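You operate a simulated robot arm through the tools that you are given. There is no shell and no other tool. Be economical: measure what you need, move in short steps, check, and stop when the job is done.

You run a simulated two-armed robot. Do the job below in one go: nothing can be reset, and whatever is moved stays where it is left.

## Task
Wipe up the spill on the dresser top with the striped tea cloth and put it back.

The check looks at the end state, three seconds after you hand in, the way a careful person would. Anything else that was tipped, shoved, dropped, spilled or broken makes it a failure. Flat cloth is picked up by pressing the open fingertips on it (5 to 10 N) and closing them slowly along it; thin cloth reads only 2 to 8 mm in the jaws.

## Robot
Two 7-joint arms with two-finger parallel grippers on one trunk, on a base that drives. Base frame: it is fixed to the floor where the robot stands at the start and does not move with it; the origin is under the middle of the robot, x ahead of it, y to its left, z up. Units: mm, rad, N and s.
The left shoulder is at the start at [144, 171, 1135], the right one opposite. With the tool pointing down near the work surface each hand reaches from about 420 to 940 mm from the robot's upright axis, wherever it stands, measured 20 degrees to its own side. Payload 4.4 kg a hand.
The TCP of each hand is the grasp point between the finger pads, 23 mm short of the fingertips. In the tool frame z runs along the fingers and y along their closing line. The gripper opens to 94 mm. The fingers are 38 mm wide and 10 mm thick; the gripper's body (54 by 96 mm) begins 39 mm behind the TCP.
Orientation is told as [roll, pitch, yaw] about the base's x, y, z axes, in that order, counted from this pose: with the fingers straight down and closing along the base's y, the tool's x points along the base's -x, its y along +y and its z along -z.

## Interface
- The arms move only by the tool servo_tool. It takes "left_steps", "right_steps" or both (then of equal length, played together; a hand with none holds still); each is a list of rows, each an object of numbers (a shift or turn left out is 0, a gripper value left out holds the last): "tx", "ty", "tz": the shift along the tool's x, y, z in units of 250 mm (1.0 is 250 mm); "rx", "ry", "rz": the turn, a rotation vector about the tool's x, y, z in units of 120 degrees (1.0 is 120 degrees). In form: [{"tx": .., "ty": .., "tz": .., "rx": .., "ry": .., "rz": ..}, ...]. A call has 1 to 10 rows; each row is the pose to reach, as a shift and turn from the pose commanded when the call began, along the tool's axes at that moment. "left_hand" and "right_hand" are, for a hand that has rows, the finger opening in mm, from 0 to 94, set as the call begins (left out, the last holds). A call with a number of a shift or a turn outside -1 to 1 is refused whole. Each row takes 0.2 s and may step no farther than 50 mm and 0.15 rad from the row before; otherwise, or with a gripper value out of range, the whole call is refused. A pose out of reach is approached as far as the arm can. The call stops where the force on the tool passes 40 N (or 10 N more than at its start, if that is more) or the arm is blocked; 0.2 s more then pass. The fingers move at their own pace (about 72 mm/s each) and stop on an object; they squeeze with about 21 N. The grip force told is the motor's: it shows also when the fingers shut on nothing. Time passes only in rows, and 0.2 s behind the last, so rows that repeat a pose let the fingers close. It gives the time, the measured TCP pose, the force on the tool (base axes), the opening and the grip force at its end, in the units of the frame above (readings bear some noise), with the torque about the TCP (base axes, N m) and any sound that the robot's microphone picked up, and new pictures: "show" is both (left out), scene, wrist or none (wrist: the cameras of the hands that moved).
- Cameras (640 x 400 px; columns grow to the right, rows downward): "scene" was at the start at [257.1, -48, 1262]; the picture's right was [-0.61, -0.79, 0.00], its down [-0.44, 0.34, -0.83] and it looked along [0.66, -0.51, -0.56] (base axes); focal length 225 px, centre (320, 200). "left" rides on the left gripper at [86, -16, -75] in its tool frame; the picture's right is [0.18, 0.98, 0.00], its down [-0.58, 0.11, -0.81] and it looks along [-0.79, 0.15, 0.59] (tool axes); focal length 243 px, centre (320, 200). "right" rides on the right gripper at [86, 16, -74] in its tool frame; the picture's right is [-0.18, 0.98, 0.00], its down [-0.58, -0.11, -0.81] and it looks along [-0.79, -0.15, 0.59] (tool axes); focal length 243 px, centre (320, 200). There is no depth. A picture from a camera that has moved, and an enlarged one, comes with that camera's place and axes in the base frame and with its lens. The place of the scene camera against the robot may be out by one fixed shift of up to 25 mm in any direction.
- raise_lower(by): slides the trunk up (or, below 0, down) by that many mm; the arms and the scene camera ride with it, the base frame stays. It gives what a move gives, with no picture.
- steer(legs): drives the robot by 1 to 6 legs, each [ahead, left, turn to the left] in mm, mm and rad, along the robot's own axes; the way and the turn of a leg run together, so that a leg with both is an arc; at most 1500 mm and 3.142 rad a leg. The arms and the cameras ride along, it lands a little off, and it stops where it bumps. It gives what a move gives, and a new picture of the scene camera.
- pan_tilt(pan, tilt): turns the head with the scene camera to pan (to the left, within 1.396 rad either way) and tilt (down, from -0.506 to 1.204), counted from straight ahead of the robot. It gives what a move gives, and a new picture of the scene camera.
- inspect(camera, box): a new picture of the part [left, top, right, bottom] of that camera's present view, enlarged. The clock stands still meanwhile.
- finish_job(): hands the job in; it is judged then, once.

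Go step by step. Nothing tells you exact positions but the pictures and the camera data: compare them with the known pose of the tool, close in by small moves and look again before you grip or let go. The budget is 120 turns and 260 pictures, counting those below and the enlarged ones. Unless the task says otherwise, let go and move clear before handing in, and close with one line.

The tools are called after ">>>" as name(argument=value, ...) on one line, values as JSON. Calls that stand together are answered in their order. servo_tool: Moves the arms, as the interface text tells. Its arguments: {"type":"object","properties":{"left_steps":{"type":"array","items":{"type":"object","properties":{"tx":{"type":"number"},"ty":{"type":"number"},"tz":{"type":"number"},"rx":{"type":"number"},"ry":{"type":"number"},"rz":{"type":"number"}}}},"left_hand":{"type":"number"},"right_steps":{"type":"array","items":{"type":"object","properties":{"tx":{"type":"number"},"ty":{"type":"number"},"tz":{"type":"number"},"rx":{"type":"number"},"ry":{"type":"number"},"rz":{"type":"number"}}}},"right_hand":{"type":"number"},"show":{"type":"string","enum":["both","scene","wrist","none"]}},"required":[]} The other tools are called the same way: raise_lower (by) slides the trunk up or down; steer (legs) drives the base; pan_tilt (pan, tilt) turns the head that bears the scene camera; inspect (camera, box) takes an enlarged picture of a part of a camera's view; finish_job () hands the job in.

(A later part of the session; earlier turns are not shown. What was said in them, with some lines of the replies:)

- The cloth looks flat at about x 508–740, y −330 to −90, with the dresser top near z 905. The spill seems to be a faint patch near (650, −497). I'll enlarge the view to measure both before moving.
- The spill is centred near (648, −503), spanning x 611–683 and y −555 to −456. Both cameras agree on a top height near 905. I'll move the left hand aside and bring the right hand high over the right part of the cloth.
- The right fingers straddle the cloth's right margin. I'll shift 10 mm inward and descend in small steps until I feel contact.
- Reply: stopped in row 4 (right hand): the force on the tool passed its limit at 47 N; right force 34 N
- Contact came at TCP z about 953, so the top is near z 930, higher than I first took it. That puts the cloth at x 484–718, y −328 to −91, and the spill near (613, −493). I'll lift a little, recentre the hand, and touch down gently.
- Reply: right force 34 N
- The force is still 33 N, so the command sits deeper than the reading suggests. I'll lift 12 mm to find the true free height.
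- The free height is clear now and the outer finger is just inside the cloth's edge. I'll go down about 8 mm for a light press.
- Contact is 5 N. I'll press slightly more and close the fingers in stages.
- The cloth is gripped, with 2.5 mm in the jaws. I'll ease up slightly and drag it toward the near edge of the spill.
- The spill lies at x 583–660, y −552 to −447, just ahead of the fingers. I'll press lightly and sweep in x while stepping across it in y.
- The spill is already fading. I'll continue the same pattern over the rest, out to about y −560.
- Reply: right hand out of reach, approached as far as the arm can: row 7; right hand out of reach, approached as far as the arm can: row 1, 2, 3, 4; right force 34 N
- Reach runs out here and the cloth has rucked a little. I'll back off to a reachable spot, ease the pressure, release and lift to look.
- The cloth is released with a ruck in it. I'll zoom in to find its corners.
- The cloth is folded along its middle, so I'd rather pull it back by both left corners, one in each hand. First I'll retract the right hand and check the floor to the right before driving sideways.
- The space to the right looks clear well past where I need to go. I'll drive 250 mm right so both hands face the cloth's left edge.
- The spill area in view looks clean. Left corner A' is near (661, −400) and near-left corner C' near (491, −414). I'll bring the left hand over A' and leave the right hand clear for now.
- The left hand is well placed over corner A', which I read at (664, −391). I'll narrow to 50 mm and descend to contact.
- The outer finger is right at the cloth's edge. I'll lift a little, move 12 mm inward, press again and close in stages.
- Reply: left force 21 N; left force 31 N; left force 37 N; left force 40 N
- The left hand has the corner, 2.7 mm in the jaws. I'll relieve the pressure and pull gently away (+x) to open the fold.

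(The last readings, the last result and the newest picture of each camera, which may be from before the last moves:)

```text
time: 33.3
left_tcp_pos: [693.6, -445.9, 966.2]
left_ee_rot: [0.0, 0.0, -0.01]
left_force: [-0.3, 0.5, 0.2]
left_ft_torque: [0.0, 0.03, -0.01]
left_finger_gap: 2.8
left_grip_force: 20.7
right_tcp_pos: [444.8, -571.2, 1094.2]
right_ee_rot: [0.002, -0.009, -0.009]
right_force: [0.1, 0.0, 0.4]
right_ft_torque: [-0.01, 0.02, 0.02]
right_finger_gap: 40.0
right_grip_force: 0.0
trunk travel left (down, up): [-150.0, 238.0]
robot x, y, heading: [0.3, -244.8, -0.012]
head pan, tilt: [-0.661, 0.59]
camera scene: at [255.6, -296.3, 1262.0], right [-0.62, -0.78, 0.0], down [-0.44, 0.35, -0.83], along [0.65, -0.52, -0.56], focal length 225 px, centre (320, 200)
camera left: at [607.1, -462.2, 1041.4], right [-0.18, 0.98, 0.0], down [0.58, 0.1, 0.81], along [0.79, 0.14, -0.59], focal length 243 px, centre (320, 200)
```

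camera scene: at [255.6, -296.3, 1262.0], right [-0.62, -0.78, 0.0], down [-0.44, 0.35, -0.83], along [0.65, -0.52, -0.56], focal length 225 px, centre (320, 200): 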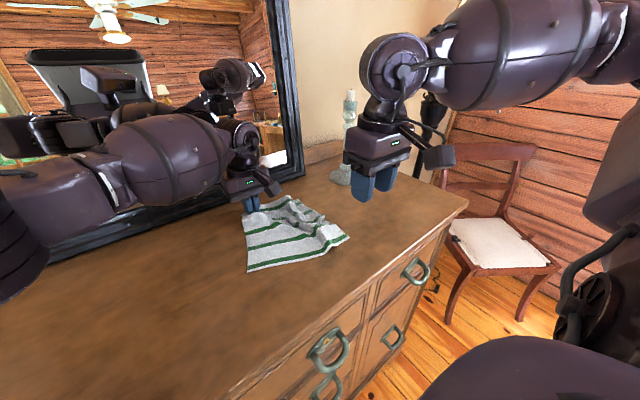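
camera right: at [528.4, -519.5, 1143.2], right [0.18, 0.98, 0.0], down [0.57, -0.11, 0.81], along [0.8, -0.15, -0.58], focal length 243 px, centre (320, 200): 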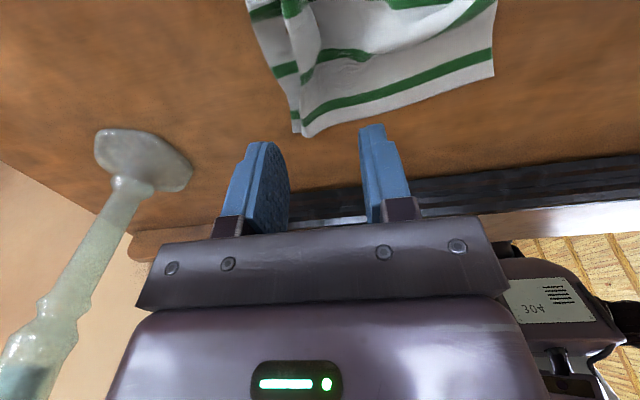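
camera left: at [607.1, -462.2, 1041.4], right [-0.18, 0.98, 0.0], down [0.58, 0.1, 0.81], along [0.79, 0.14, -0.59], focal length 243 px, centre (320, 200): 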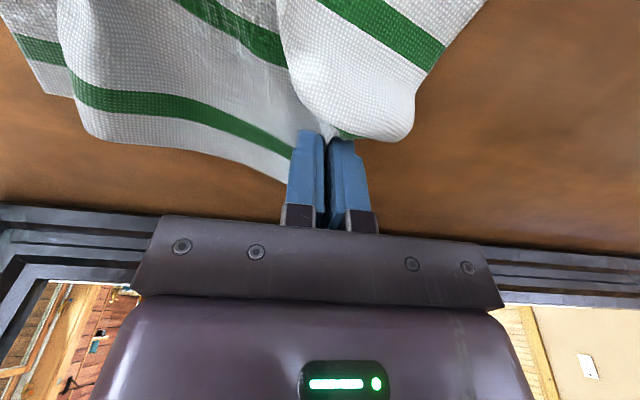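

The fold is opening, but both hands side by side here would be too cramped. I'll drag corner A' back toward its own place, near (695, −140), with the left hand, then work on the other corner.

>>> servo_tool(left_steps=[{"ty": 0.14}, {"ty": 0.28}, {"ty": 0.42}, {"ty": 0.56}, {"ty": 0.7}, {"ty": 0.84}, {"ty": 0.98}], show="none")

>>> servo_tool(left_steps=[{"ty": 0.12}, {"ty": 0.24}, {"ty": 0.24}], show="both")

```text
time: 34.9
left_tcp_pos: [695.2, -201.8, 968.7]
left_ee_rot: [-0.001, 0.001, -0.008]
left_force: [-0.2, 0.3, -0.5]
left_ft_torque: [-0.03, -0.04, 0.03]
left_finger_gap: 2.7
left_grip_force: 20.9
right_tcp_pos: [445.6, -570.2, 1094.2]
right_ee_rot: [0.0, -0.008, -0.008]
right_force: [0.6, 0.2, 0.4]
right_ft_torque: [-0.02, 0.01, -0.02]
right_finger_gap: 40.1
right_grip_force: 0.1
trunk travel left (down, up): [-150.0, 238.0]
robot x, y, heading: [0.0, -249.1, -0.008]
head pan, tilt: [-0.661, 0.59]
```

```text
time: 35.7
left_tcp_pos: [693.8, -140.7, 968.5]
left_ee_rot: [0.0, 0.001, -0.01]
left_force: [0.5, -0.7, 0.5]
left_ft_torque: [0.0, 0.01, -0.01]
left_finger_gap: 3.0
left_grip_force: 21.0
right_tcp_pos: [446.4, -570.8, 1093.3]
right_ee_rot: [0.001, -0.007, -0.006]
right_force: [-0.3, 0.8, -0.6]
right_ft_torque: [0.01, 0.01, 0.0]
right_finger_gap: 39.7
right_grip_force: 0.1
trunk travel left (down, up): [-150.0, 238.0]
robot x, y, heading: [0.8, -246.7, -0.003]
head pan, tilt: [-0.661, 0.59]
camera scene: at [255.7, -296.7, 1262.0], right [-0.62, -0.78, 0.0], down [-0.44, 0.35, -0.83], along [0.65, -0.52, -0.56], focal length 225 px, centre (320, 200)
camera left: at [607.7, -156.4, 1042.5], right [-0.18, 0.98, 0.0], down [0.58, 0.1, 0.81], along [0.79, 0.14, -0.59], focal length 243 px, centre (320, 200)
```

scene: 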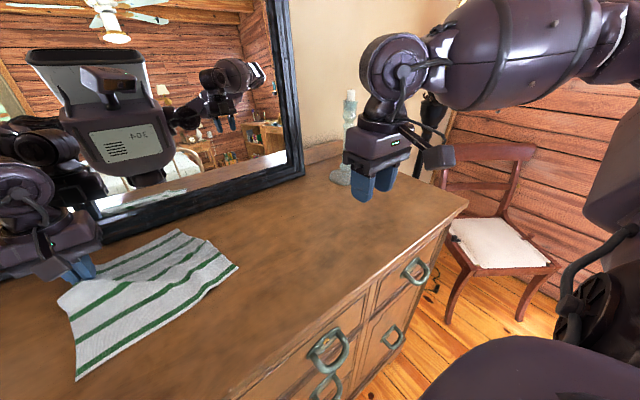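
left: 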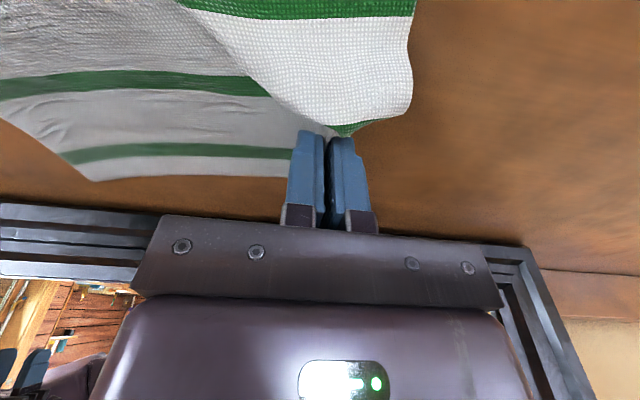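

The cloth has come back almost flat in one pull, and the wiped area looks clean. I'll lower, release, and move the left hand clear for a good look.

>>> servo_tool(left_steps=[{"tz": 0.02}, {"tz": 0.036}, {"tz": 0.036}], show="none")

>>> servo_tool(left_steps=[{"tz": 0}, {"tz": 0}, {"tz": -0.06}, {"tz": -0.2}, {"tz": -0.4}, {"tz": -0.6}], left_hand=30, show="none")

>>> steer(legs=[[0, 248, 0.007]])

```text
time: 36.5
left_tcp_pos: [694.9, -139.7, 960.3]
left_ee_rot: [0.0, 0.0, -0.007]
left_force: [-0.6, 0.7, 0.5]
left_ft_torque: [0.0, -0.02, 0.04]
left_finger_gap: 2.6
left_grip_force: 20.6
right_tcp_pos: [446.3, -570.6, 1093.6]
right_ee_rot: [0.001, -0.007, -0.007]
right_force: [0.1, 0.1, -0.5]
right_ft_torque: [0.03, 0.0, -0.01]
right_finger_gap: 40.0
right_grip_force: 0.0
trunk travel left (down, up): [-150.0, 238.0]
robot x, y, heading: [-1.1, -244.5, -0.007]
head pan, tilt: [-0.661, 0.59]
```

```text
time: 37.9
left_tcp_pos: [691.7, -142.7, 1109.8]
left_ee_rot: [-0.001, -0.002, -0.009]
left_force: [0.6, 0.0, -0.1]
left_ft_torque: [0.01, -0.03, 0.02]
left_finger_gap: 30.0
left_grip_force: 0.0
right_tcp_pos: [444.0, -570.4, 1094.6]
right_ee_rot: [0.001, -0.01, -0.007]
right_force: [0.4, 0.0, -0.4]
right_ft_torque: [-0.01, 0.0, 0.0]
right_finger_gap: 40.0
right_grip_force: 0.0
trunk travel left (down, up): [-150.0, 238.0]
robot x, y, heading: [-2.5, -246.6, -0.007]
head pan, tilt: [-0.661, 0.59]
```

```text
time: 40.7
left_tcp_pos: [692.1, 111.5, 1108.5]
left_ee_rot: [0.001, -0.001, 0.008]
left_force: [-0.2, 0.5, 0.5]
left_ft_torque: [-0.01, -0.01, 0.02]
left_finger_gap: 29.8
left_grip_force: 0.0
right_tcp_pos: [450.2, -320.2, 1093.6]
right_ee_rot: [0.003, -0.009, 0.007]
right_force: [0.4, -0.3, -0.5]
right_ft_torque: [0.02, -0.01, 0.04]
right_finger_gap: 40.3
right_grip_force: 0.1
trunk travel left (down, up): [-150.0, 238.0]
robot x, y, heading: [-3.0, -5.9, 0.003]
head pan, tilt: [-0.661, 0.59]
camera scene: at [256.7, -49.1, 1262.0], right [-0.61, -0.79, 0.0], down [-0.44, 0.34, -0.83], along [0.66, -0.51, -0.56], focal length 225 px, centre (320, 200)
```

scene: 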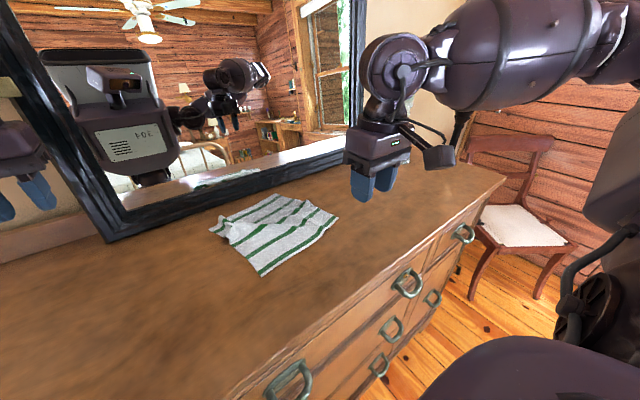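

Corner A is back in place, but the near corners C and D still sit about 40 mm too far in, with a fold left between them. I'll bring the right hand over corner C.

>>> servo_tool(right_steps=[{"tx": -0.08, "ty": 0.12, "tz": 0.0}, {"tx": -0.16, "ty": 0.24, "tz": 0.04}, {"tx": -0.24, "ty": 0.36, "tz": 0.12}, {"tx": -0.32, "ty": 0.48, "tz": 0.22}, {"tx": -0.38, "ty": 0.58, "tz": 0.32}, {"tx": -0.38, "ty": 0.58, "tz": 0.4}], right_hand=50, show="both")

>>> inspect(camera="scene", box=[190, 140, 430, 290])

```text
time: 42.1
left_tcp_pos: [692.6, 109.7, 1108.2]
left_ee_rot: [0.0, -0.002, 0.004]
left_force: [0.0, -0.1, -0.2]
left_ft_torque: [0.01, 0.01, 0.0]
left_finger_gap: 30.0
left_grip_force: 0.1
right_tcp_pos: [543.3, -177.9, 995.2]
right_ee_rot: [0.002, -0.01, 0.005]
right_force: [0.8, 0.3, -0.6]
right_ft_torque: [0.03, 0.02, -0.01]
right_finger_gap: 49.8
right_grip_force: 0.1
trunk travel left (down, up): [-150.0, 238.0]
robot x, y, heading: [0.1, -3.3, 0.004]
head pan, tilt: [-0.661, 0.59]
camera scene: at [256.4, -49.6, 1262.2], right [-0.61, -0.79, 0.0], down [-0.44, 0.34, -0.83], along [0.66, -0.51, -0.56], focal length 225 px, centre (320, 200)
camera right: at [454.5, -160.8, 1068.4], right [0.18, 0.98, 0.0], down [0.57, -0.11, 0.81], along [0.8, -0.14, -0.58], focal length 243 px, centre (320, 200)
```

scene: 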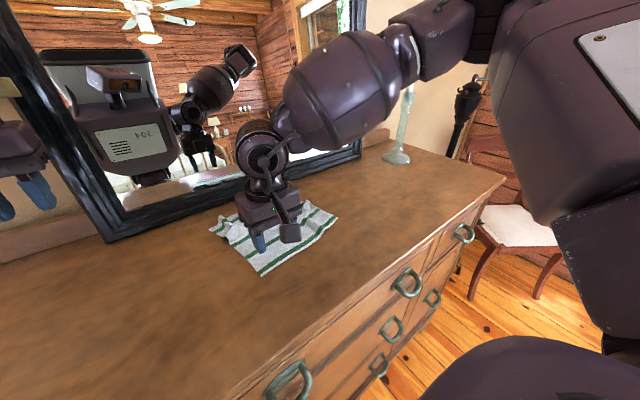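
right: 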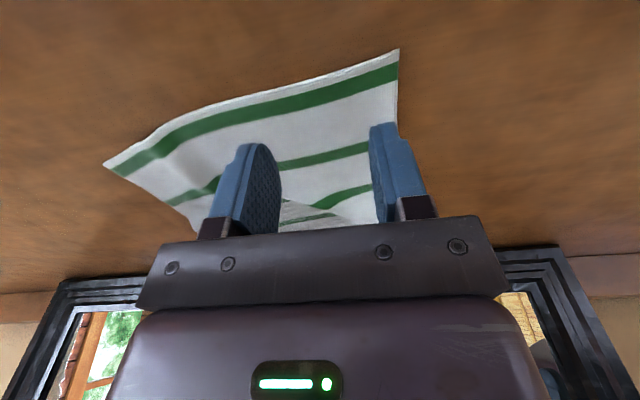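

```text
2.67 times, centred on (310, 215) of scene
camera zoom: at [256.4, -49.6, 1262.2], right [-0.61, -0.79, 0.0], down [-0.44, 0.34, -0.83], along [0.66, -0.51, -0.56], focal length 601 px, centre (347, 160)
```

zoom: 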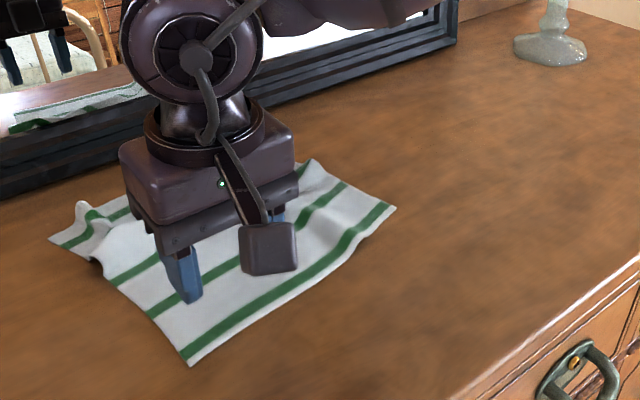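

The spill is gone from the wood. C is at about (519, −130) and D at (564, −356). I'll descend on corner C.

>>> servo_tool(right_steps=[{"tz": 0.08, "ty": -0.03}, {"tz": 0.13, "ty": -0.03}, {"tz": 0.15, "ty": -0.03}, {"tz": 0.15, "ty": -0.03}], show="none")

```text
time: 43.1
left_tcp_pos: [691.4, 110.5, 1108.9]
left_ee_rot: [-0.001, -0.001, 0.005]
left_force: [0.1, 0.0, 0.7]
left_ft_torque: [-0.04, 0.01, -0.04]
left_finger_gap: 30.0
left_grip_force: 0.0
right_tcp_pos: [543.0, -183.7, 957.9]
right_ee_rot: [0.002, -0.008, 0.008]
right_force: [-0.5, 0.0, 0.7]
right_ft_torque: [-0.03, -0.02, 0.02]
right_finger_gap: 49.9
right_grip_force: 0.1
trunk travel left (down, up): [-150.0, 238.0]
robot x, y, heading: [1.3, -0.5, 0.003]
head pan, tilt: [-0.661, 0.59]
```

>>> servo_tool(right_steps=[{"tz": 0.012}, {"tz": 0.018}, {"tz": 0.018}], show="wrist")

```text
time: 43.9
left_tcp_pos: [691.0, 108.4, 1109.7]
left_ee_rot: [0.0, -0.001, 0.006]
left_force: [0.0, -0.6, 0.4]
left_ft_torque: [-0.01, -0.02, 0.03]
left_finger_gap: 30.0
left_grip_force: 0.2
right_tcp_pos: [543.2, -182.4, 954.8]
right_ee_rot: [0.0, -0.012, 0.004]
right_force: [0.1, -1.2, 10.8]
right_ft_torque: [-0.04, 0.09, 0.04]
right_finger_gap: 50.0
right_grip_force: 0.0
trunk travel left (down, up): [-150.0, 238.0]
robot x, y, heading: [0.4, 0.4, 0.003]
head pan, tilt: [-0.661, 0.59]
camera right: at [454.7, -167.1, 1028.0], right [0.18, 0.98, 0.0], down [0.57, -0.11, 0.81], along [0.8, -0.14, -0.58], focal length 243 px, centre (320, 200)
```

right: 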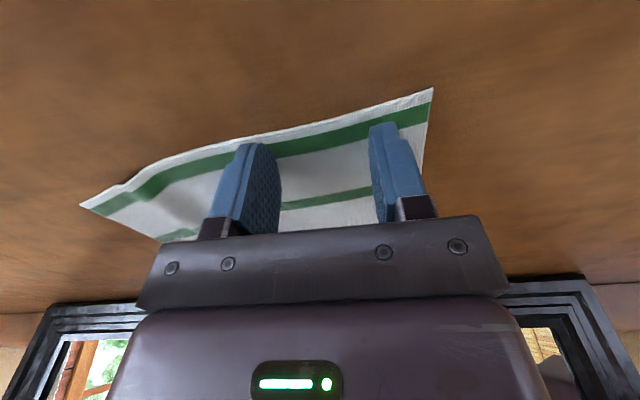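

Contact is 11 N. I'll try sliding the cloth by friction under the open fingertips, which would avoid another ridge.

>>> servo_tool(right_steps=[{"tz": 0.006}, {"tz": 0.006, "tx": 0.03, "ty": 0.045}, {"tz": 0.006, "tx": 0.06, "ty": 0.09}, {"tz": 0.006, "tx": 0.09, "ty": 0.135}, {"tz": 0.006, "tx": 0.12, "ty": 0.18}, {"tz": 0.006, "tx": 0.12, "ty": 0.18}], show="both")

```text
time: 45.0
left_tcp_pos: [689.6, 110.2, 1109.3]
left_ee_rot: [0.001, 0.0, 0.007]
left_force: [0.7, -0.3, -0.4]
left_ft_torque: [0.0, 0.0, -0.04]
left_finger_gap: 29.9
left_grip_force: 0.0
right_tcp_pos: [526.9, -157.5, 954.4]
right_ee_rot: [0.003, -0.02, 0.005]
right_force: [-5.5, -0.7, 23.2]
right_ft_torque: [-0.26, 0.37, -0.03]
right_finger_gap: 49.9
right_grip_force: 0.1
right hand out of reach, approached as far as the arm can: row 4, 5
trunk travel left (down, up): [-150.0, 238.0]
robot x, y, heading: [-0.0, -2.0, 0.002]
head pan, tilt: [-0.661, 0.59]
stopped in row 5 (right hand): the force on the tool passed its limit at 46 N (the readings are from after the stop); the commanded pose is now the measured one
camera scene: at [255.5, -48.9, 1262.0], right [-0.61, -0.79, 0.0], down [-0.44, 0.34, -0.83], along [0.66, -0.51, -0.56], focal length 225 px, centre (320, 200)
camera right: at [437.3, -141.5, 1027.3], right [0.18, 0.98, 0.01], down [0.57, -0.11, 0.82], along [0.8, -0.14, -0.58], focal length 243 px, centre (320, 200)
```

scene: 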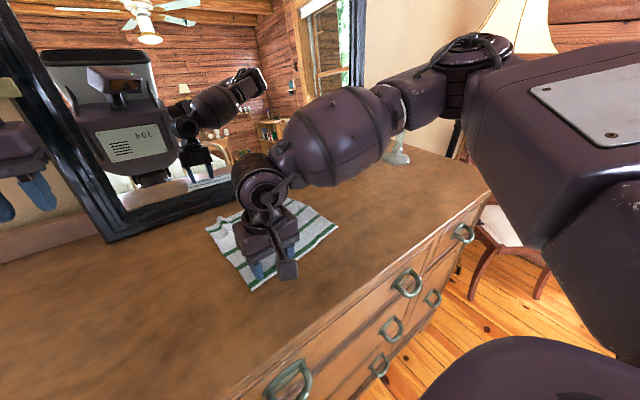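
right: 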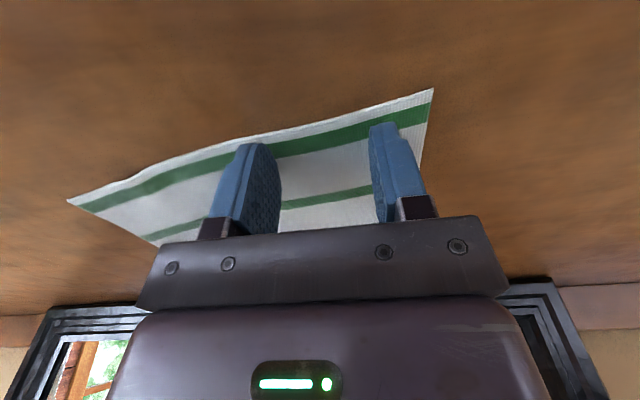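

Friction works: the cloth followed and C is nearly home. The right hand is at its reach limit there, so I'll lift and do corner D the same way, which needs about (−49, +24).

>>> servo_tool(right_steps=[{"tz": -0.06}, {"tz": -0.14, "tx": -0.06, "ty": -0.14}, {"tz": -0.16, "tx": -0.12, "ty": -0.28}, {"tz": -0.16, "tx": -0.19, "ty": -0.42}, {"tz": -0.14, "tx": -0.19, "ty": -0.56}, {"tz": -0.06, "tx": -0.19, "ty": -0.56}, {"tz": -0.03, "tx": -0.19, "ty": -0.56}], show="both")

```text
time: 46.6
left_tcp_pos: [691.8, 110.5, 1109.7]
left_ee_rot: [0.0, 0.0, 0.004]
left_force: [-0.1, 0.5, 0.1]
left_ft_torque: [0.0, 0.02, 0.02]
left_finger_gap: 29.9
left_grip_force: 0.0
right_tcp_pos: [575.0, -298.9, 960.7]
right_ee_rot: [0.003, -0.016, 0.001]
right_force: [-0.1, 0.4, 0.7]
right_ft_torque: [-0.01, -0.01, -0.02]
right_finger_gap: 49.9
right_grip_force: 0.1
trunk travel left (down, up): [-150.0, 238.0]
robot x, y, heading: [0.9, -0.7, 0.008]
head pan, tilt: [-0.661, 0.59]
camera scene: at [256.5, -49.6, 1262.1], right [-0.61, -0.79, 0.0], down [-0.44, 0.34, -0.83], along [0.66, -0.51, -0.56], focal length 225 px, centre (320, 200)
camera right: at [486.8, -282.1, 1033.2], right [0.18, 0.98, 0.01], down [0.57, -0.11, 0.82], along [0.8, -0.15, -0.58], focal length 243 px, centre (320, 200)
```

scene: 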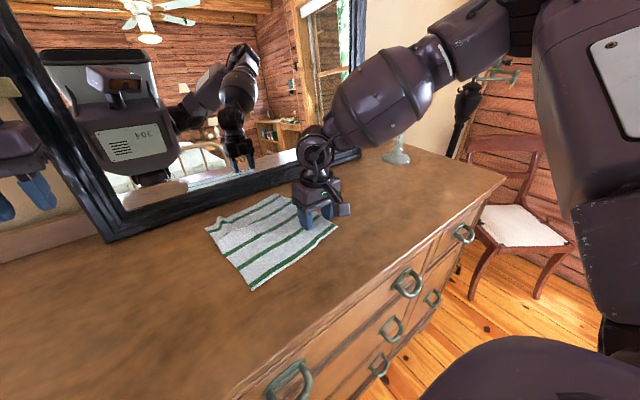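
right: 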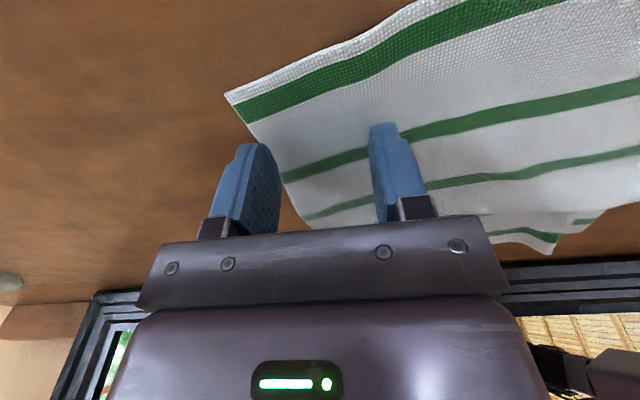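

The outer finger overhangs the edge. I'll shift 22 mm inward, press, and slide.

>>> servo_tool(right_steps=[{"tx": 0.04, "ty": 0.09}, {"tx": 0.04, "ty": 0.09, "tz": 0.02}, {"tx": 0.04, "ty": 0.09, "tz": 0.036}, {"tx": 0.04, "ty": 0.09, "tz": 0.036}], show="none")

```text
time: 47.6
left_tcp_pos: [688.8, 110.5, 1112.1]
left_ee_rot: [-0.001, -0.003, 0.004]
left_force: [0.4, -0.7, 0.2]
left_ft_torque: [0.0, 0.0, 0.01]
left_finger_gap: 29.9
left_grip_force: 0.0
right_tcp_pos: [564.0, -275.7, 953.0]
right_ee_rot: [0.003, -0.023, 0.004]
right_force: [0.3, -6.9, 29.0]
right_ft_torque: [-0.81, 0.52, 0.1]
right_finger_gap: 51.1
right_grip_force: 1.2
trunk travel left (down, up): [-150.0, 238.0]
robot x, y, heading: [2.2, -7.5, 0.008]
head pan, tilt: [-0.661, 0.59]
```

>>> servo_tool(right_steps=[{"tz": -0.007}, {"tz": -0.007, "tx": 0.05, "ty": 0.012}, {"tz": -0.007, "tx": 0.1, "ty": 0.025}, {"tz": -0.007, "tx": 0.15, "ty": 0.038}, {"tz": -0.007, "tx": 0.19, "ty": 0.05}, {"tz": -0.007, "tx": 0.19, "ty": 0.05}], show="none")

>>> servo_tool(right_steps=[{"tz": -0.1}, {"tz": -0.25, "ty": -0.1}, {"tz": -0.4, "ty": -0.25}, {"tz": -0.5, "ty": -0.4}], show="both")

```text
time: 49.0
left_tcp_pos: [689.7, 111.6, 1109.7]
left_ee_rot: [-0.001, -0.002, 0.006]
left_force: [1.0, 0.0, 0.7]
left_ft_torque: [-0.02, 0.01, 0.0]
left_finger_gap: 29.9
left_grip_force: 0.1
right_tcp_pos: [515.9, -260.6, 954.9]
right_ee_rot: [0.0, -0.02, 0.001]
right_force: [8.4, -2.6, 37.7]
right_ft_torque: [-0.78, 0.41, 0.16]
right_finger_gap: 50.4
right_grip_force: 0.7
trunk travel left (down, up): [-150.0, 238.0]
robot x, y, heading: [-1.2, -2.9, 0.004]
head pan, tilt: [-0.661, 0.59]
```

```text
refused: row 3 steps farther than a row can; nothing moved
```

>>> servo_tool(right_steps=[{"tz": -0.1}, {"tz": -0.25, "ty": -0.08}, {"tz": -0.38, "ty": -0.2}, {"tz": -0.48, "ty": -0.34}], show="scene")

>>> inspect(camera="scene", box=[190, 165, 398, 315])

```text
time: 50.0
left_tcp_pos: [691.9, 108.7, 1109.3]
left_ee_rot: [0.0, -0.001, 0.005]
left_force: [-0.4, 0.1, 0.6]
left_ft_torque: [0.02, -0.03, -0.01]
left_finger_gap: 30.1
left_grip_force: 0.1
right_tcp_pos: [517.5, -351.3, 1070.1]
right_ee_rot: [0.003, -0.017, 0.004]
right_force: [-0.9, 0.6, -0.7]
right_ft_torque: [0.04, 0.0, 0.04]
right_finger_gap: 49.8
right_grip_force: 0.0
trunk travel left (down, up): [-150.0, 238.0]
robot x, y, heading: [-0.9, -0.4, 0.007]
head pan, tilt: [-0.661, 0.59]
camera scene: at [256.1, -50.4, 1262.2], right [-0.61, -0.79, 0.0], down [-0.44, 0.34, -0.83], along [0.66, -0.51, -0.56], focal length 225 px, centre (320, 200)
```

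scene: 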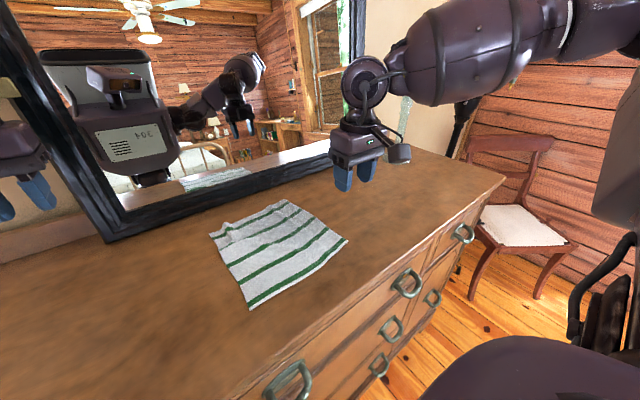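

```text
2.67 times, centred on (294, 240) of scene
camera zoom: at [256.1, -50.4, 1262.2], right [-0.61, -0.79, 0.0], down [-0.44, 0.34, -0.83], along [0.66, -0.51, -0.56], focal length 601 px, centre (389, 93)
```

zoom: 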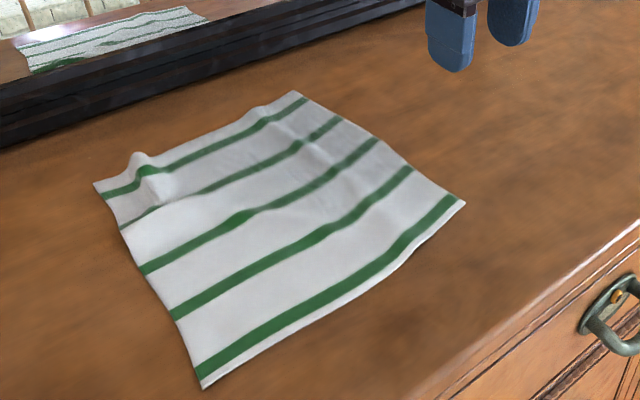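

The cloth is nearly as it was. B needs about 30 mm toward −y, A about 19 mm toward +x, and C about 14 mm toward +x. I'll press near B with the right hand.

>>> servo_tool(right_steps=[{"tx": -0.14, "ty": 0.06}, {"tx": -0.28, "ty": 0.12, "tz": 0.05}, {"tx": -0.42, "ty": 0.18, "tz": 0.1}, {"tx": -0.56, "ty": 0.25, "tz": 0.18}, {"tx": -0.7, "ty": 0.31, "tz": 0.26}, {"tx": -0.7, "ty": 0.31, "tz": 0.4}, {"tx": -0.7, "ty": 0.31, "tz": 0.43}], right_hand=36, show="both")

```text
time: 51.6
left_tcp_pos: [692.4, 111.2, 1110.2]
left_ee_rot: [0.001, -0.002, 0.005]
left_force: [-0.9, -0.1, 0.3]
left_ft_torque: [0.01, 0.01, -0.03]
left_finger_gap: 30.0
left_grip_force: 0.1
right_tcp_pos: [691.9, -272.6, 968.4]
right_ee_rot: [0.003, -0.018, 0.002]
right_force: [-0.1, 0.5, 0.8]
right_ft_torque: [-0.03, 0.02, 0.01]
right_finger_gap: 36.2
right_grip_force: 0.1
trunk travel left (down, up): [-150.0, 238.0]
robot x, y, heading: [-1.0, -3.8, 0.004]
head pan, tilt: [-0.661, 0.59]
camera scene: at [256.0, -49.0, 1262.4], right [-0.61, -0.79, 0.0], down [-0.44, 0.34, -0.83], along [0.66, -0.51, -0.56], focal length 225 px, centre (320, 200)
camera right: at [601.8, -254.5, 1040.6], right [0.18, 0.98, 0.01], down [0.57, -0.11, 0.82], along [0.8, -0.15, -0.58], focal length 243 px, centre (320, 200)
```

scene: 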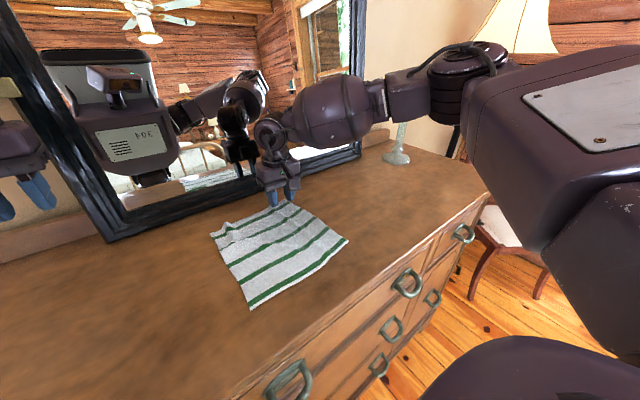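
right: 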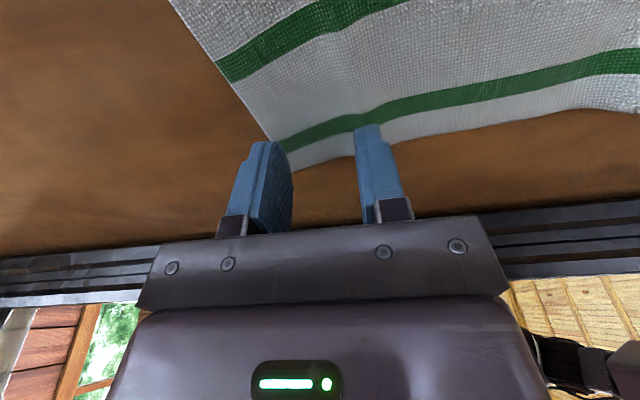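

>>> servo_tool(right_steps=[{"tx": 0.05, "ty": 0.09}, {"tx": 0.05, "ty": 0.09, "tz": 0.03}, {"tx": 0.05, "ty": 0.09, "tz": 0.048}, {"tx": 0.05, "ty": 0.09, "tz": 0.056}, {"tx": 0.05, "ty": 0.09, "tz": 0.056}], show="none")

```text
time: 52.8
left_tcp_pos: [692.2, 110.2, 1109.0]
left_ee_rot: [0.001, 0.001, 0.006]
left_force: [-0.2, 0.4, 0.0]
left_ft_torque: [0.01, -0.01, -0.01]
left_finger_gap: 30.1
left_grip_force: 0.1
right_tcp_pos: [674.1, -254.3, 956.9]
right_ee_rot: [0.004, -0.019, 0.003]
right_force: [0.7, 0.4, 0.6]
right_ft_torque: [0.01, 0.06, 0.02]
right_finger_gap: 36.1
right_grip_force: 0.0
right hand out of reach, approached as far as the arm can: row 1, 2, 3, 4, 5
trunk travel left (down, up): [-150.0, 238.0]
robot x, y, heading: [-0.6, -5.1, 0.005]
head pan, tilt: [-0.661, 0.59]
```

>>> servo_tool(right_steps=[{"tz": 0.016, "ty": -0.01}, {"tz": 0.024, "ty": -0.02}, {"tz": 0.024, "ty": -0.02}], show="wrist")

```text
time: 53.6
left_tcp_pos: [690.4, 111.2, 1110.3]
left_ee_rot: [-0.002, -0.002, 0.005]
left_force: [0.1, 0.4, -0.4]
left_ft_torque: [-0.02, 0.0, 0.02]
left_finger_gap: 30.0
left_grip_force: 0.0
right_tcp_pos: [674.0, -256.5, 954.0]
right_ee_rot: [0.004, -0.022, 0.004]
right_force: [-1.6, 6.0, 16.5]
right_ft_torque: [-0.12, 0.26, -0.09]
right_finger_gap: 34.5
right_grip_force: 0.0
trunk travel left (down, up): [-150.0, 238.0]
robot x, y, heading: [-1.2, -3.2, 0.007]
head pan, tilt: [-0.661, 0.59]
camera right: at [584.3, -240.5, 1027.0], right [0.18, 0.98, 0.01], down [0.56, -0.11, 0.82], along [0.81, -0.14, -0.57], focal length 243 px, centre (320, 200)
```

right: 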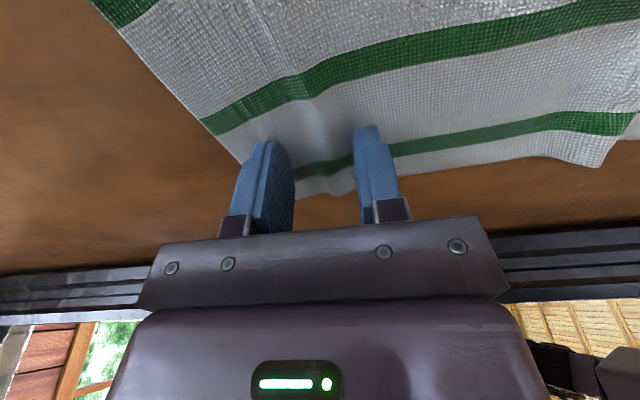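

>>> servo_tool(right_steps=[{"ty": -0.04}, {"ty": -0.08}, {"ty": -0.11}, {"ty": -0.11}], show="none")

>>> servo_tool(right_steps=[{"tz": -0.1}, {"tz": -0.25}, {"tz": -0.4}, {"tz": -0.5, "tx": 0.1}, {"tz": -0.5, "tx": 0.2}, {"tz": -0.5, "tx": 0.3}], right_hand=50, show="none")

>>> inspect(camera="scene", box=[190, 165, 398, 315])

```text
time: 54.6
left_tcp_pos: [689.2, 111.9, 1109.7]
left_ee_rot: [-0.002, -0.003, 0.005]
left_force: [-0.5, 0.2, 0.5]
left_ft_torque: [0.04, 0.0, -0.02]
left_finger_gap: 30.1
left_grip_force: 0.1
right_tcp_pos: [673.7, -282.2, 954.8]
right_ee_rot: [0.003, -0.022, 0.004]
right_force: [0.0, 11.3, 29.0]
right_ft_torque: [-0.08, 0.43, -0.16]
right_finger_gap: 33.3
right_grip_force: 0.1
trunk travel left (down, up): [-150.0, 238.0]
robot x, y, heading: [0.3, -2.7, 0.003]
head pan, tilt: [-0.661, 0.59]
```

```text
time: 56.0
left_tcp_pos: [691.2, 109.8, 1109.2]
left_ee_rot: [-0.001, -0.002, 0.005]
left_force: [0.0, 0.1, 0.5]
left_ft_torque: [0.03, -0.02, -0.02]
left_finger_gap: 30.0
left_grip_force: 0.0
right_tcp_pos: [595.4, -287.1, 1075.2]
right_ee_rot: [0.003, -0.019, 0.001]
right_force: [-0.5, -0.4, 0.1]
right_ft_torque: [-0.01, -0.01, -0.01]
right_finger_gap: 50.1
right_grip_force: 0.0
trunk travel left (down, up): [-150.0, 238.0]
robot x, y, heading: [-1.4, -4.4, 0.008]
head pan, tilt: [-0.661, 0.59]
```

```text
2.67 times, centred on (294, 240) of scene
camera zoom: at [255.9, -49.6, 1262.3], right [-0.61, -0.79, 0.0], down [-0.44, 0.34, -0.83], along [0.66, -0.51, -0.56], focal length 601 px, centre (389, 93)
```

zoom: 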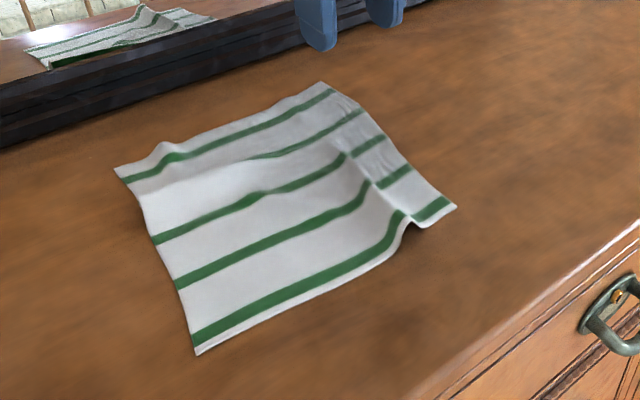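

Everything shifted −y a bit and left a ridge near the right edge. B and C are now home, while A needs about 20 mm toward +y. I'll hold B down with the right hand and slide A out with the left.

>>> servo_tool(left_steps=[{"ty": -0.16}, {"ty": -0.32}, {"ty": -0.48}, {"ty": -0.64}, {"ty": -0.8, "tx": 0.04}, {"ty": -0.94, "tx": 0.08}], right_steps=[{"tx": -0.1}, {"tx": -0.2}, {"tx": -0.32}, {"tx": -0.32, "tz": 0.12}, {"tx": -0.32, "tz": 0.24}, {"tx": -0.32, "tz": 0.4}], right_hand=36, show="none")

>>> servo_tool(left_steps=[{"ty": -0.1, "tz": 0.12}, {"ty": -0.13, "tz": 0.28}, {"ty": -0.13, "tz": 0.44}, {"ty": -0.13, "tz": 0.54}], show="both")

```text
time: 57.4
left_tcp_pos: [673.0, -125.4, 1108.8]
left_ee_rot: [0.0, 0.002, 0.004]
left_force: [0.0, 0.0, -1.2]
left_ft_torque: [0.04, 0.02, 0.0]
left_finger_gap: 30.2
left_grip_force: 0.0
right_tcp_pos: [677.7, -289.2, 974.5]
right_ee_rot: [0.003, -0.015, 0.001]
right_force: [1.0, 0.6, -0.7]
right_ft_torque: [0.02, -0.02, 0.0]
right_finger_gap: 36.2
right_grip_force: 0.0
trunk travel left (down, up): [-150.0, 238.0]
robot x, y, heading: [-3.2, -2.2, 0.001]
head pan, tilt: [-0.661, 0.59]
```

```text
time: 58.4
left_tcp_pos: [674.9, -155.1, 973.5]
left_ee_rot: [0.0, 0.001, 0.006]
left_force: [0.8, 0.4, -1.0]
left_ft_torque: [-0.02, 0.0, 0.0]
left_finger_gap: 30.2
left_grip_force: 0.0
right_tcp_pos: [677.7, -289.5, 975.6]
right_ee_rot: [0.005, -0.016, 0.001]
right_force: [-0.1, 0.3, 1.2]
right_ft_torque: [0.0, -0.03, -0.01]
right_finger_gap: 36.0
right_grip_force: 0.1
trunk travel left (down, up): [-150.0, 238.0]
robot x, y, heading: [-1.9, -2.4, 0.005]
head pan, tilt: [-0.661, 0.59]
camera scene: at [257.1, -49.3, 1261.9], right [-0.61, -0.79, 0.0], down [-0.44, 0.34, -0.83], along [0.66, -0.51, -0.56], focal length 225 px, centre (320, 200)
camera left: at [588.3, -172.6, 1049.1], right [-0.19, 0.98, 0.0], down [0.58, 0.11, 0.81], along [0.79, 0.15, -0.59], focal length 243 px, centre (320, 200)
```

scene: 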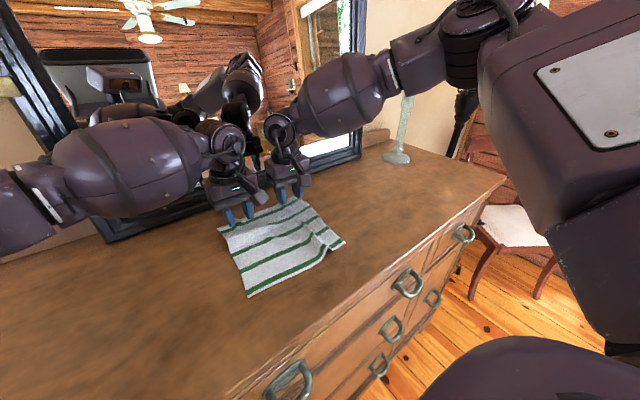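
left: 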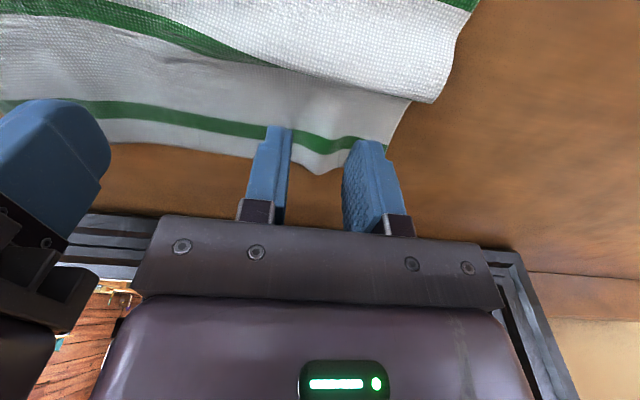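

>>> servo_tool(left_steps=[{"tz": 0.04}, {"tz": 0.07}, {"tz": 0.084}, {"tz": 0.084}], right_steps=[{"tz": 0.05}, {"tz": 0.08}, {"tz": 0.1}, {"tz": 0.1}], show="none")

```text
time: 59.4
left_tcp_pos: [674.8, -157.0, 954.7]
left_ee_rot: [-0.001, -0.004, 0.005]
left_force: [0.4, 0.0, 1.5]
left_ft_torque: [0.01, -0.01, -0.02]
left_finger_gap: 29.7
left_grip_force: 0.1
right_tcp_pos: [678.8, -286.9, 954.6]
right_ee_rot: [0.005, -0.023, 0.001]
right_force: [3.3, -4.4, 16.5]
right_ft_torque: [-0.38, 0.14, 0.16]
right_finger_gap: 36.9
right_grip_force: 1.5
trunk travel left (down, up): [-150.0, 238.0]
robot x, y, heading: [-0.7, -3.0, 0.007]
head pan, tilt: [-0.661, 0.59]
```

>>> servo_tool(left_steps=[{"tz": 0.012}, {"tz": 0.012, "tx": -0.02, "ty": 0.03}, {"tz": 0.012, "tx": -0.04, "ty": 0.06}, {"tz": 0.012, "tx": -0.06, "ty": 0.09}, {"tz": 0.012, "tx": -0.06, "ty": 0.09}], show="none")

>>> servo_tool(left_steps=[{"tz": -0.1}, {"tz": -0.2}, {"tz": -0.2, "ty": 0.15}, {"tz": -0.2, "ty": 0.33}, {"tz": -0.2, "ty": 0.5}], right_steps=[{"tz": -0.1}, {"tz": -0.24}, {"tz": -0.38}, {"tz": -0.5}, {"tz": -0.5}], show="scene")

>>> inspect(camera="scene", box=[190, 165, 398, 315])

```text
time: 60.6
left_tcp_pos: [686.8, -134.8, 954.9]
left_ee_rot: [-0.003, -0.007, 0.005]
left_force: [-4.1, -17.8, 29.6]
left_ft_torque: [-0.1, 0.26, 0.18]
left_finger_gap: 26.1
left_grip_force: 0.0
right_tcp_pos: [676.1, -286.8, 954.5]
right_ee_rot: [0.003, -0.02, 0.002]
right_force: [1.9, 7.0, 13.5]
right_ft_torque: [-0.12, 0.14, 0.01]
right_finger_gap: 34.4
right_grip_force: 0.0
trunk travel left (down, up): [-150.0, 238.0]
robot x, y, heading: [-0.1, -3.9, 0.004]
head pan, tilt: [-0.661, 0.59]
```

```text
time: 61.8
left_tcp_pos: [688.5, -8.3, 997.8]
left_ee_rot: [0.001, -0.001, 0.005]
left_force: [-0.1, 0.0, -0.1]
left_ft_torque: [-0.04, 0.01, 0.01]
left_finger_gap: 30.0
left_grip_force: 0.1
right_tcp_pos: [679.8, -282.9, 1074.9]
right_ee_rot: [0.003, -0.014, 0.004]
right_force: [0.0, 0.0, -0.2]
right_ft_torque: [-0.02, 0.04, -0.03]
right_finger_gap: 36.2
right_grip_force: 0.0
trunk travel left (down, up): [-150.0, 238.0]
robot x, y, heading: [0.6, -3.8, 0.005]
head pan, tilt: [-0.661, 0.59]
camera scene: at [257.2, -48.4, 1261.8], right [-0.61, -0.79, 0.0], down [-0.44, 0.34, -0.83], along [0.66, -0.51, -0.56], focal length 225 px, centre (320, 200)
```

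scene: 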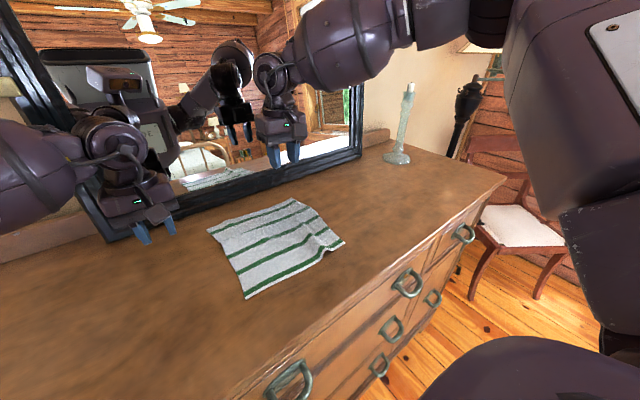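

```text
2.67 times, centred on (294, 240) of scene
camera zoom: at [257.2, -48.4, 1261.8], right [-0.61, -0.79, 0.0], down [-0.44, 0.34, -0.83], along [0.66, -0.51, -0.56], focal length 601 px, centre (389, 93)
```

zoom: 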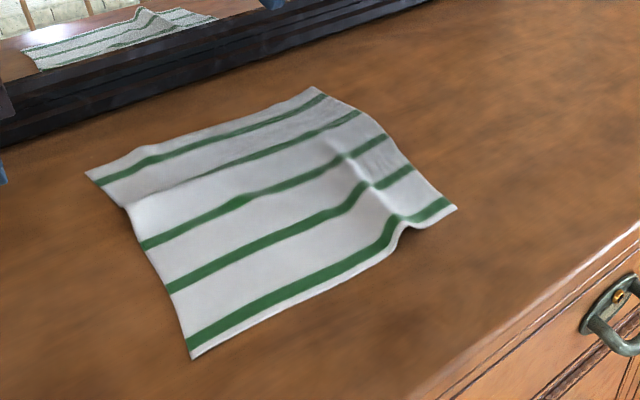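

All four corners are now within about 12 mm of where they started, leaving a ridge near D and a slight lap near A. I'll close the right fingers, press just outside the ridge at D, and slide it −y.

>>> servo_tool(left_steps=[{"ty": 0.1, "tz": -0.1}, {"ty": 0.2, "tz": -0.2}, {"ty": 0.3, "tz": -0.3}, {"ty": 0.4, "tz": -0.3}, {"ty": 0.4, "tz": -0.3}, {"ty": 0.4, "tz": -0.3}, {"ty": 0.4, "tz": -0.3}], right_steps=[{"tx": 0.16, "ty": -0.02}, {"tx": 0.32, "ty": -0.04}, {"tx": 0.48, "ty": -0.06, "tz": 0.05}, {"tx": 0.64, "ty": -0.068, "tz": 0.15}, {"tx": 0.65, "ty": -0.068, "tz": 0.3}, {"tx": 0.65, "ty": -0.068, "tz": 0.41}, {"tx": 0.65, "ty": -0.068, "tz": 0.44}], right_hand=0, show="both")

```text
time: 63.4
left_tcp_pos: [687.3, 90.4, 1074.6]
left_ee_rot: [0.0, 0.001, 0.005]
left_force: [0.6, -0.3, 0.4]
left_ft_torque: [0.01, -0.01, 0.03]
left_finger_gap: 30.0
left_grip_force: 0.0
right_tcp_pos: [518.3, -304.7, 962.0]
right_ee_rot: [0.005, -0.017, 0.002]
right_force: [-0.8, 0.3, 1.0]
right_ft_torque: [0.02, 0.01, -0.01]
right_finger_gap: 0.2
right_grip_force: 20.9
trunk travel left (down, up): [-150.0, 238.0]
robot x, y, heading: [-2.4, -1.3, 0.01]
head pan, tilt: [-0.661, 0.59]
camera scene: at [256.8, -49.4, 1262.0], right [-0.61, -0.79, 0.0], down [-0.44, 0.34, -0.83], along [0.66, -0.51, -0.56], focal length 225 px, centre (320, 200)
camera right: at [428.5, -287.2, 1035.7], right [0.18, 0.98, 0.01], down [0.57, -0.11, 0.82], along [0.8, -0.14, -0.58], focal length 243 px, centre (320, 200)
camera left: at [601.2, 73.9, 1149.7], right [-0.19, 0.98, 0.0], down [0.58, 0.11, 0.81], along [0.79, 0.15, -0.59], focal length 243 px, centre (320, 200)
```

scene: 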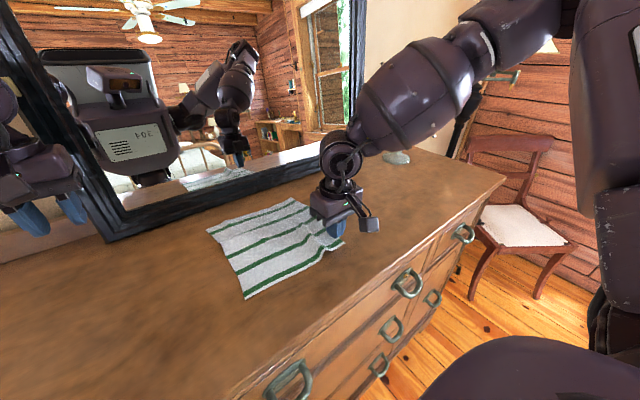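
right: 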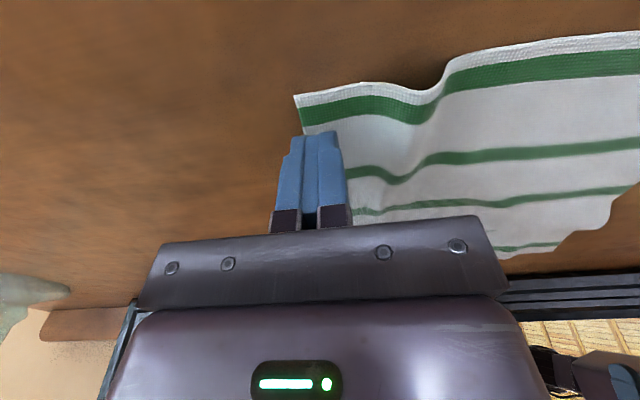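
left: 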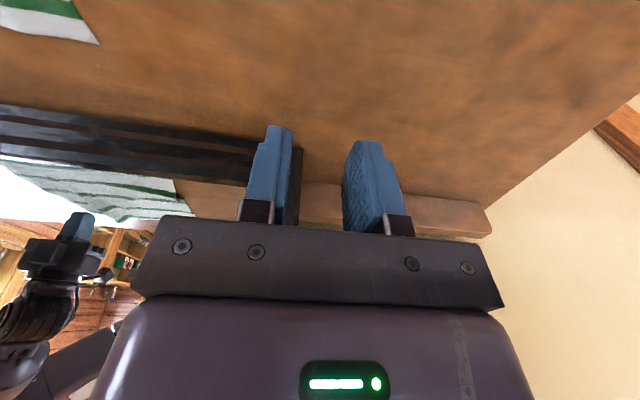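

>>> servo_tool(right_steps=[{"ty": 0.06}, {"ty": 0.06, "tz": 0.02}, {"ty": 0.06, "tz": 0.034}, {"ty": 0.06, "tz": 0.038}, {"ty": 0.02, "tz": 0.038}, {"ty": -0.02, "tz": 0.038}, {"ty": -0.02, "tz": 0.038}], show="wrist")

```text
time: 65.0
left_tcp_pos: [685.7, 92.2, 1075.0]
left_ee_rot: [-0.001, -0.002, 0.005]
left_force: [0.2, -0.9, -0.7]
left_ft_torque: [0.02, 0.0, -0.03]
left_finger_gap: 30.0
left_grip_force: 0.1
right_tcp_pos: [516.5, -308.8, 954.4]
right_ee_rot: [0.003, -0.018, 0.001]
right_force: [1.6, 3.5, 10.6]
right_ft_torque: [0.03, 0.16, -0.05]
right_finger_gap: 0.1
right_grip_force: 21.0
trunk travel left (down, up): [-150.0, 238.0]
robot x, y, heading: [0.3, 3.0, 0.002]
head pan, tilt: [-0.661, 0.59]
camera right: at [427.3, -291.3, 1027.5], right [0.18, 0.98, 0.01], down [0.57, -0.11, 0.82], along [0.8, -0.14, -0.58], focal length 243 px, centre (320, 200)
```

right: 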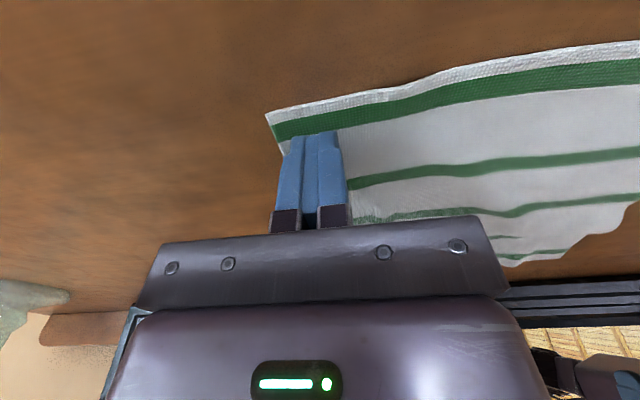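

The ridge near D has flattened out. I'll lift the right hand clear and check the whole cloth.

>>> servo_tool(right_steps=[{"tz": -0.12}, {"tz": -0.28}, {"tz": -0.44, "ty": -0.06}, {"tz": -0.5, "ty": -0.2}, {"tz": -0.5, "ty": -0.38}], show="none")

>>> inspect(camera="scene", box=[190, 165, 398, 315])

```text
time: 66.2
left_tcp_pos: [687.1, 89.2, 1073.5]
left_ee_rot: [0.001, -0.002, 0.005]
left_force: [-0.2, 0.5, 0.7]
left_ft_torque: [0.05, 0.0, 0.0]
left_finger_gap: 29.8
left_grip_force: 0.0
right_tcp_pos: [515.2, -406.7, 1078.2]
right_ee_rot: [0.003, -0.016, 0.002]
right_force: [-0.4, -1.5, 0.1]
right_ft_torque: [0.06, -0.02, 0.0]
right_finger_gap: 0.0
right_grip_force: 21.2
trunk travel left (down, up): [-150.0, 238.0]
robot x, y, heading: [-2.1, -2.2, 0.005]
head pan, tilt: [-0.661, 0.59]
```

```text
2.67 times, centred on (294, 240) of scene
camera zoom: at [257.4, -51.3, 1261.6], right [-0.61, -0.79, 0.0], down [-0.44, 0.34, -0.83], along [0.66, -0.51, -0.56], focal length 601 px, centre (389, 93)
```

zoom: 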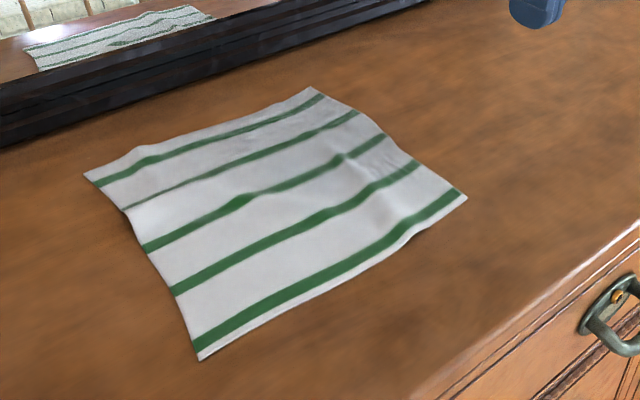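

All four corners are within a few millimetres of the start, and the cloth lies flat apart from slight ripples. A last look at the wiped area and the candlestick.

>>> servo_tool(right_steps=[{"tx": 0.15, "tz": -0.08}, {"tx": 0.3, "tz": -0.16}, {"tx": 0.45, "tz": -0.2}, {"tx": 0.6, "tz": -0.2}], right_hand=60, show="scene")

>>> inspect(camera="scene", box=[300, 130, 440, 230])

```text
time: 67.2
left_tcp_pos: [686.5, 89.8, 1074.8]
left_ee_rot: [-0.001, -0.002, 0.004]
left_force: [0.6, 0.0, 0.0]
left_ft_torque: [-0.02, 0.01, 0.01]
left_finger_gap: 29.9
left_grip_force: 0.0
right_tcp_pos: [363.1, -404.2, 1126.2]
right_ee_rot: [0.002, -0.018, 0.003]
right_force: [-0.1, -0.1, 0.6]
right_ft_torque: [0.05, -0.02, -0.05]
right_finger_gap: 59.8
right_grip_force: 0.1
trunk travel left (down, up): [-150.0, 238.0]
robot x, y, heading: [-1.8, -2.1, 0.006]
head pan, tilt: [-0.661, 0.59]
camera scene: at [255.9, -49.4, 1262.4], right [-0.61, -0.79, 0.0], down [-0.44, 0.34, -0.83], along [0.66, -0.51, -0.56], focal length 225 px, centre (320, 200)
```

scene: 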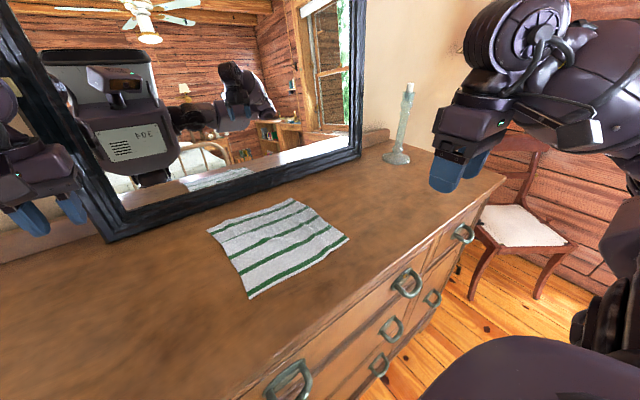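

```text
4.00 times, centred on (370, 180) of scene
camera zoom: at [255.9, -49.4, 1262.4], right [-0.61, -0.79, 0.0], down [-0.44, 0.34, -0.83], along [0.66, -0.51, -0.56], focal length 901 px, centre (120, 280)
```

zoom: 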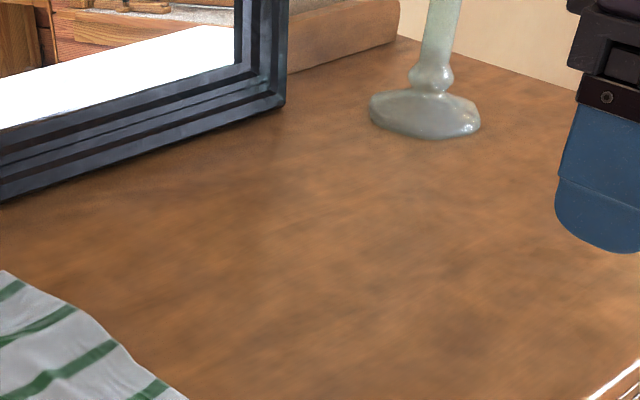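

The wood where the spill was is clean, the candlestick hasn't moved, and the cloth is back in place with both hands clear. I'm handing in.

>>> finish_job()

```text
The job is handed in.
```

I wiped up the spill on the dresser top and laid the striped cloth back flat, within about 10 mm of where it started and with only slight ripples; nothing else was disturbed.
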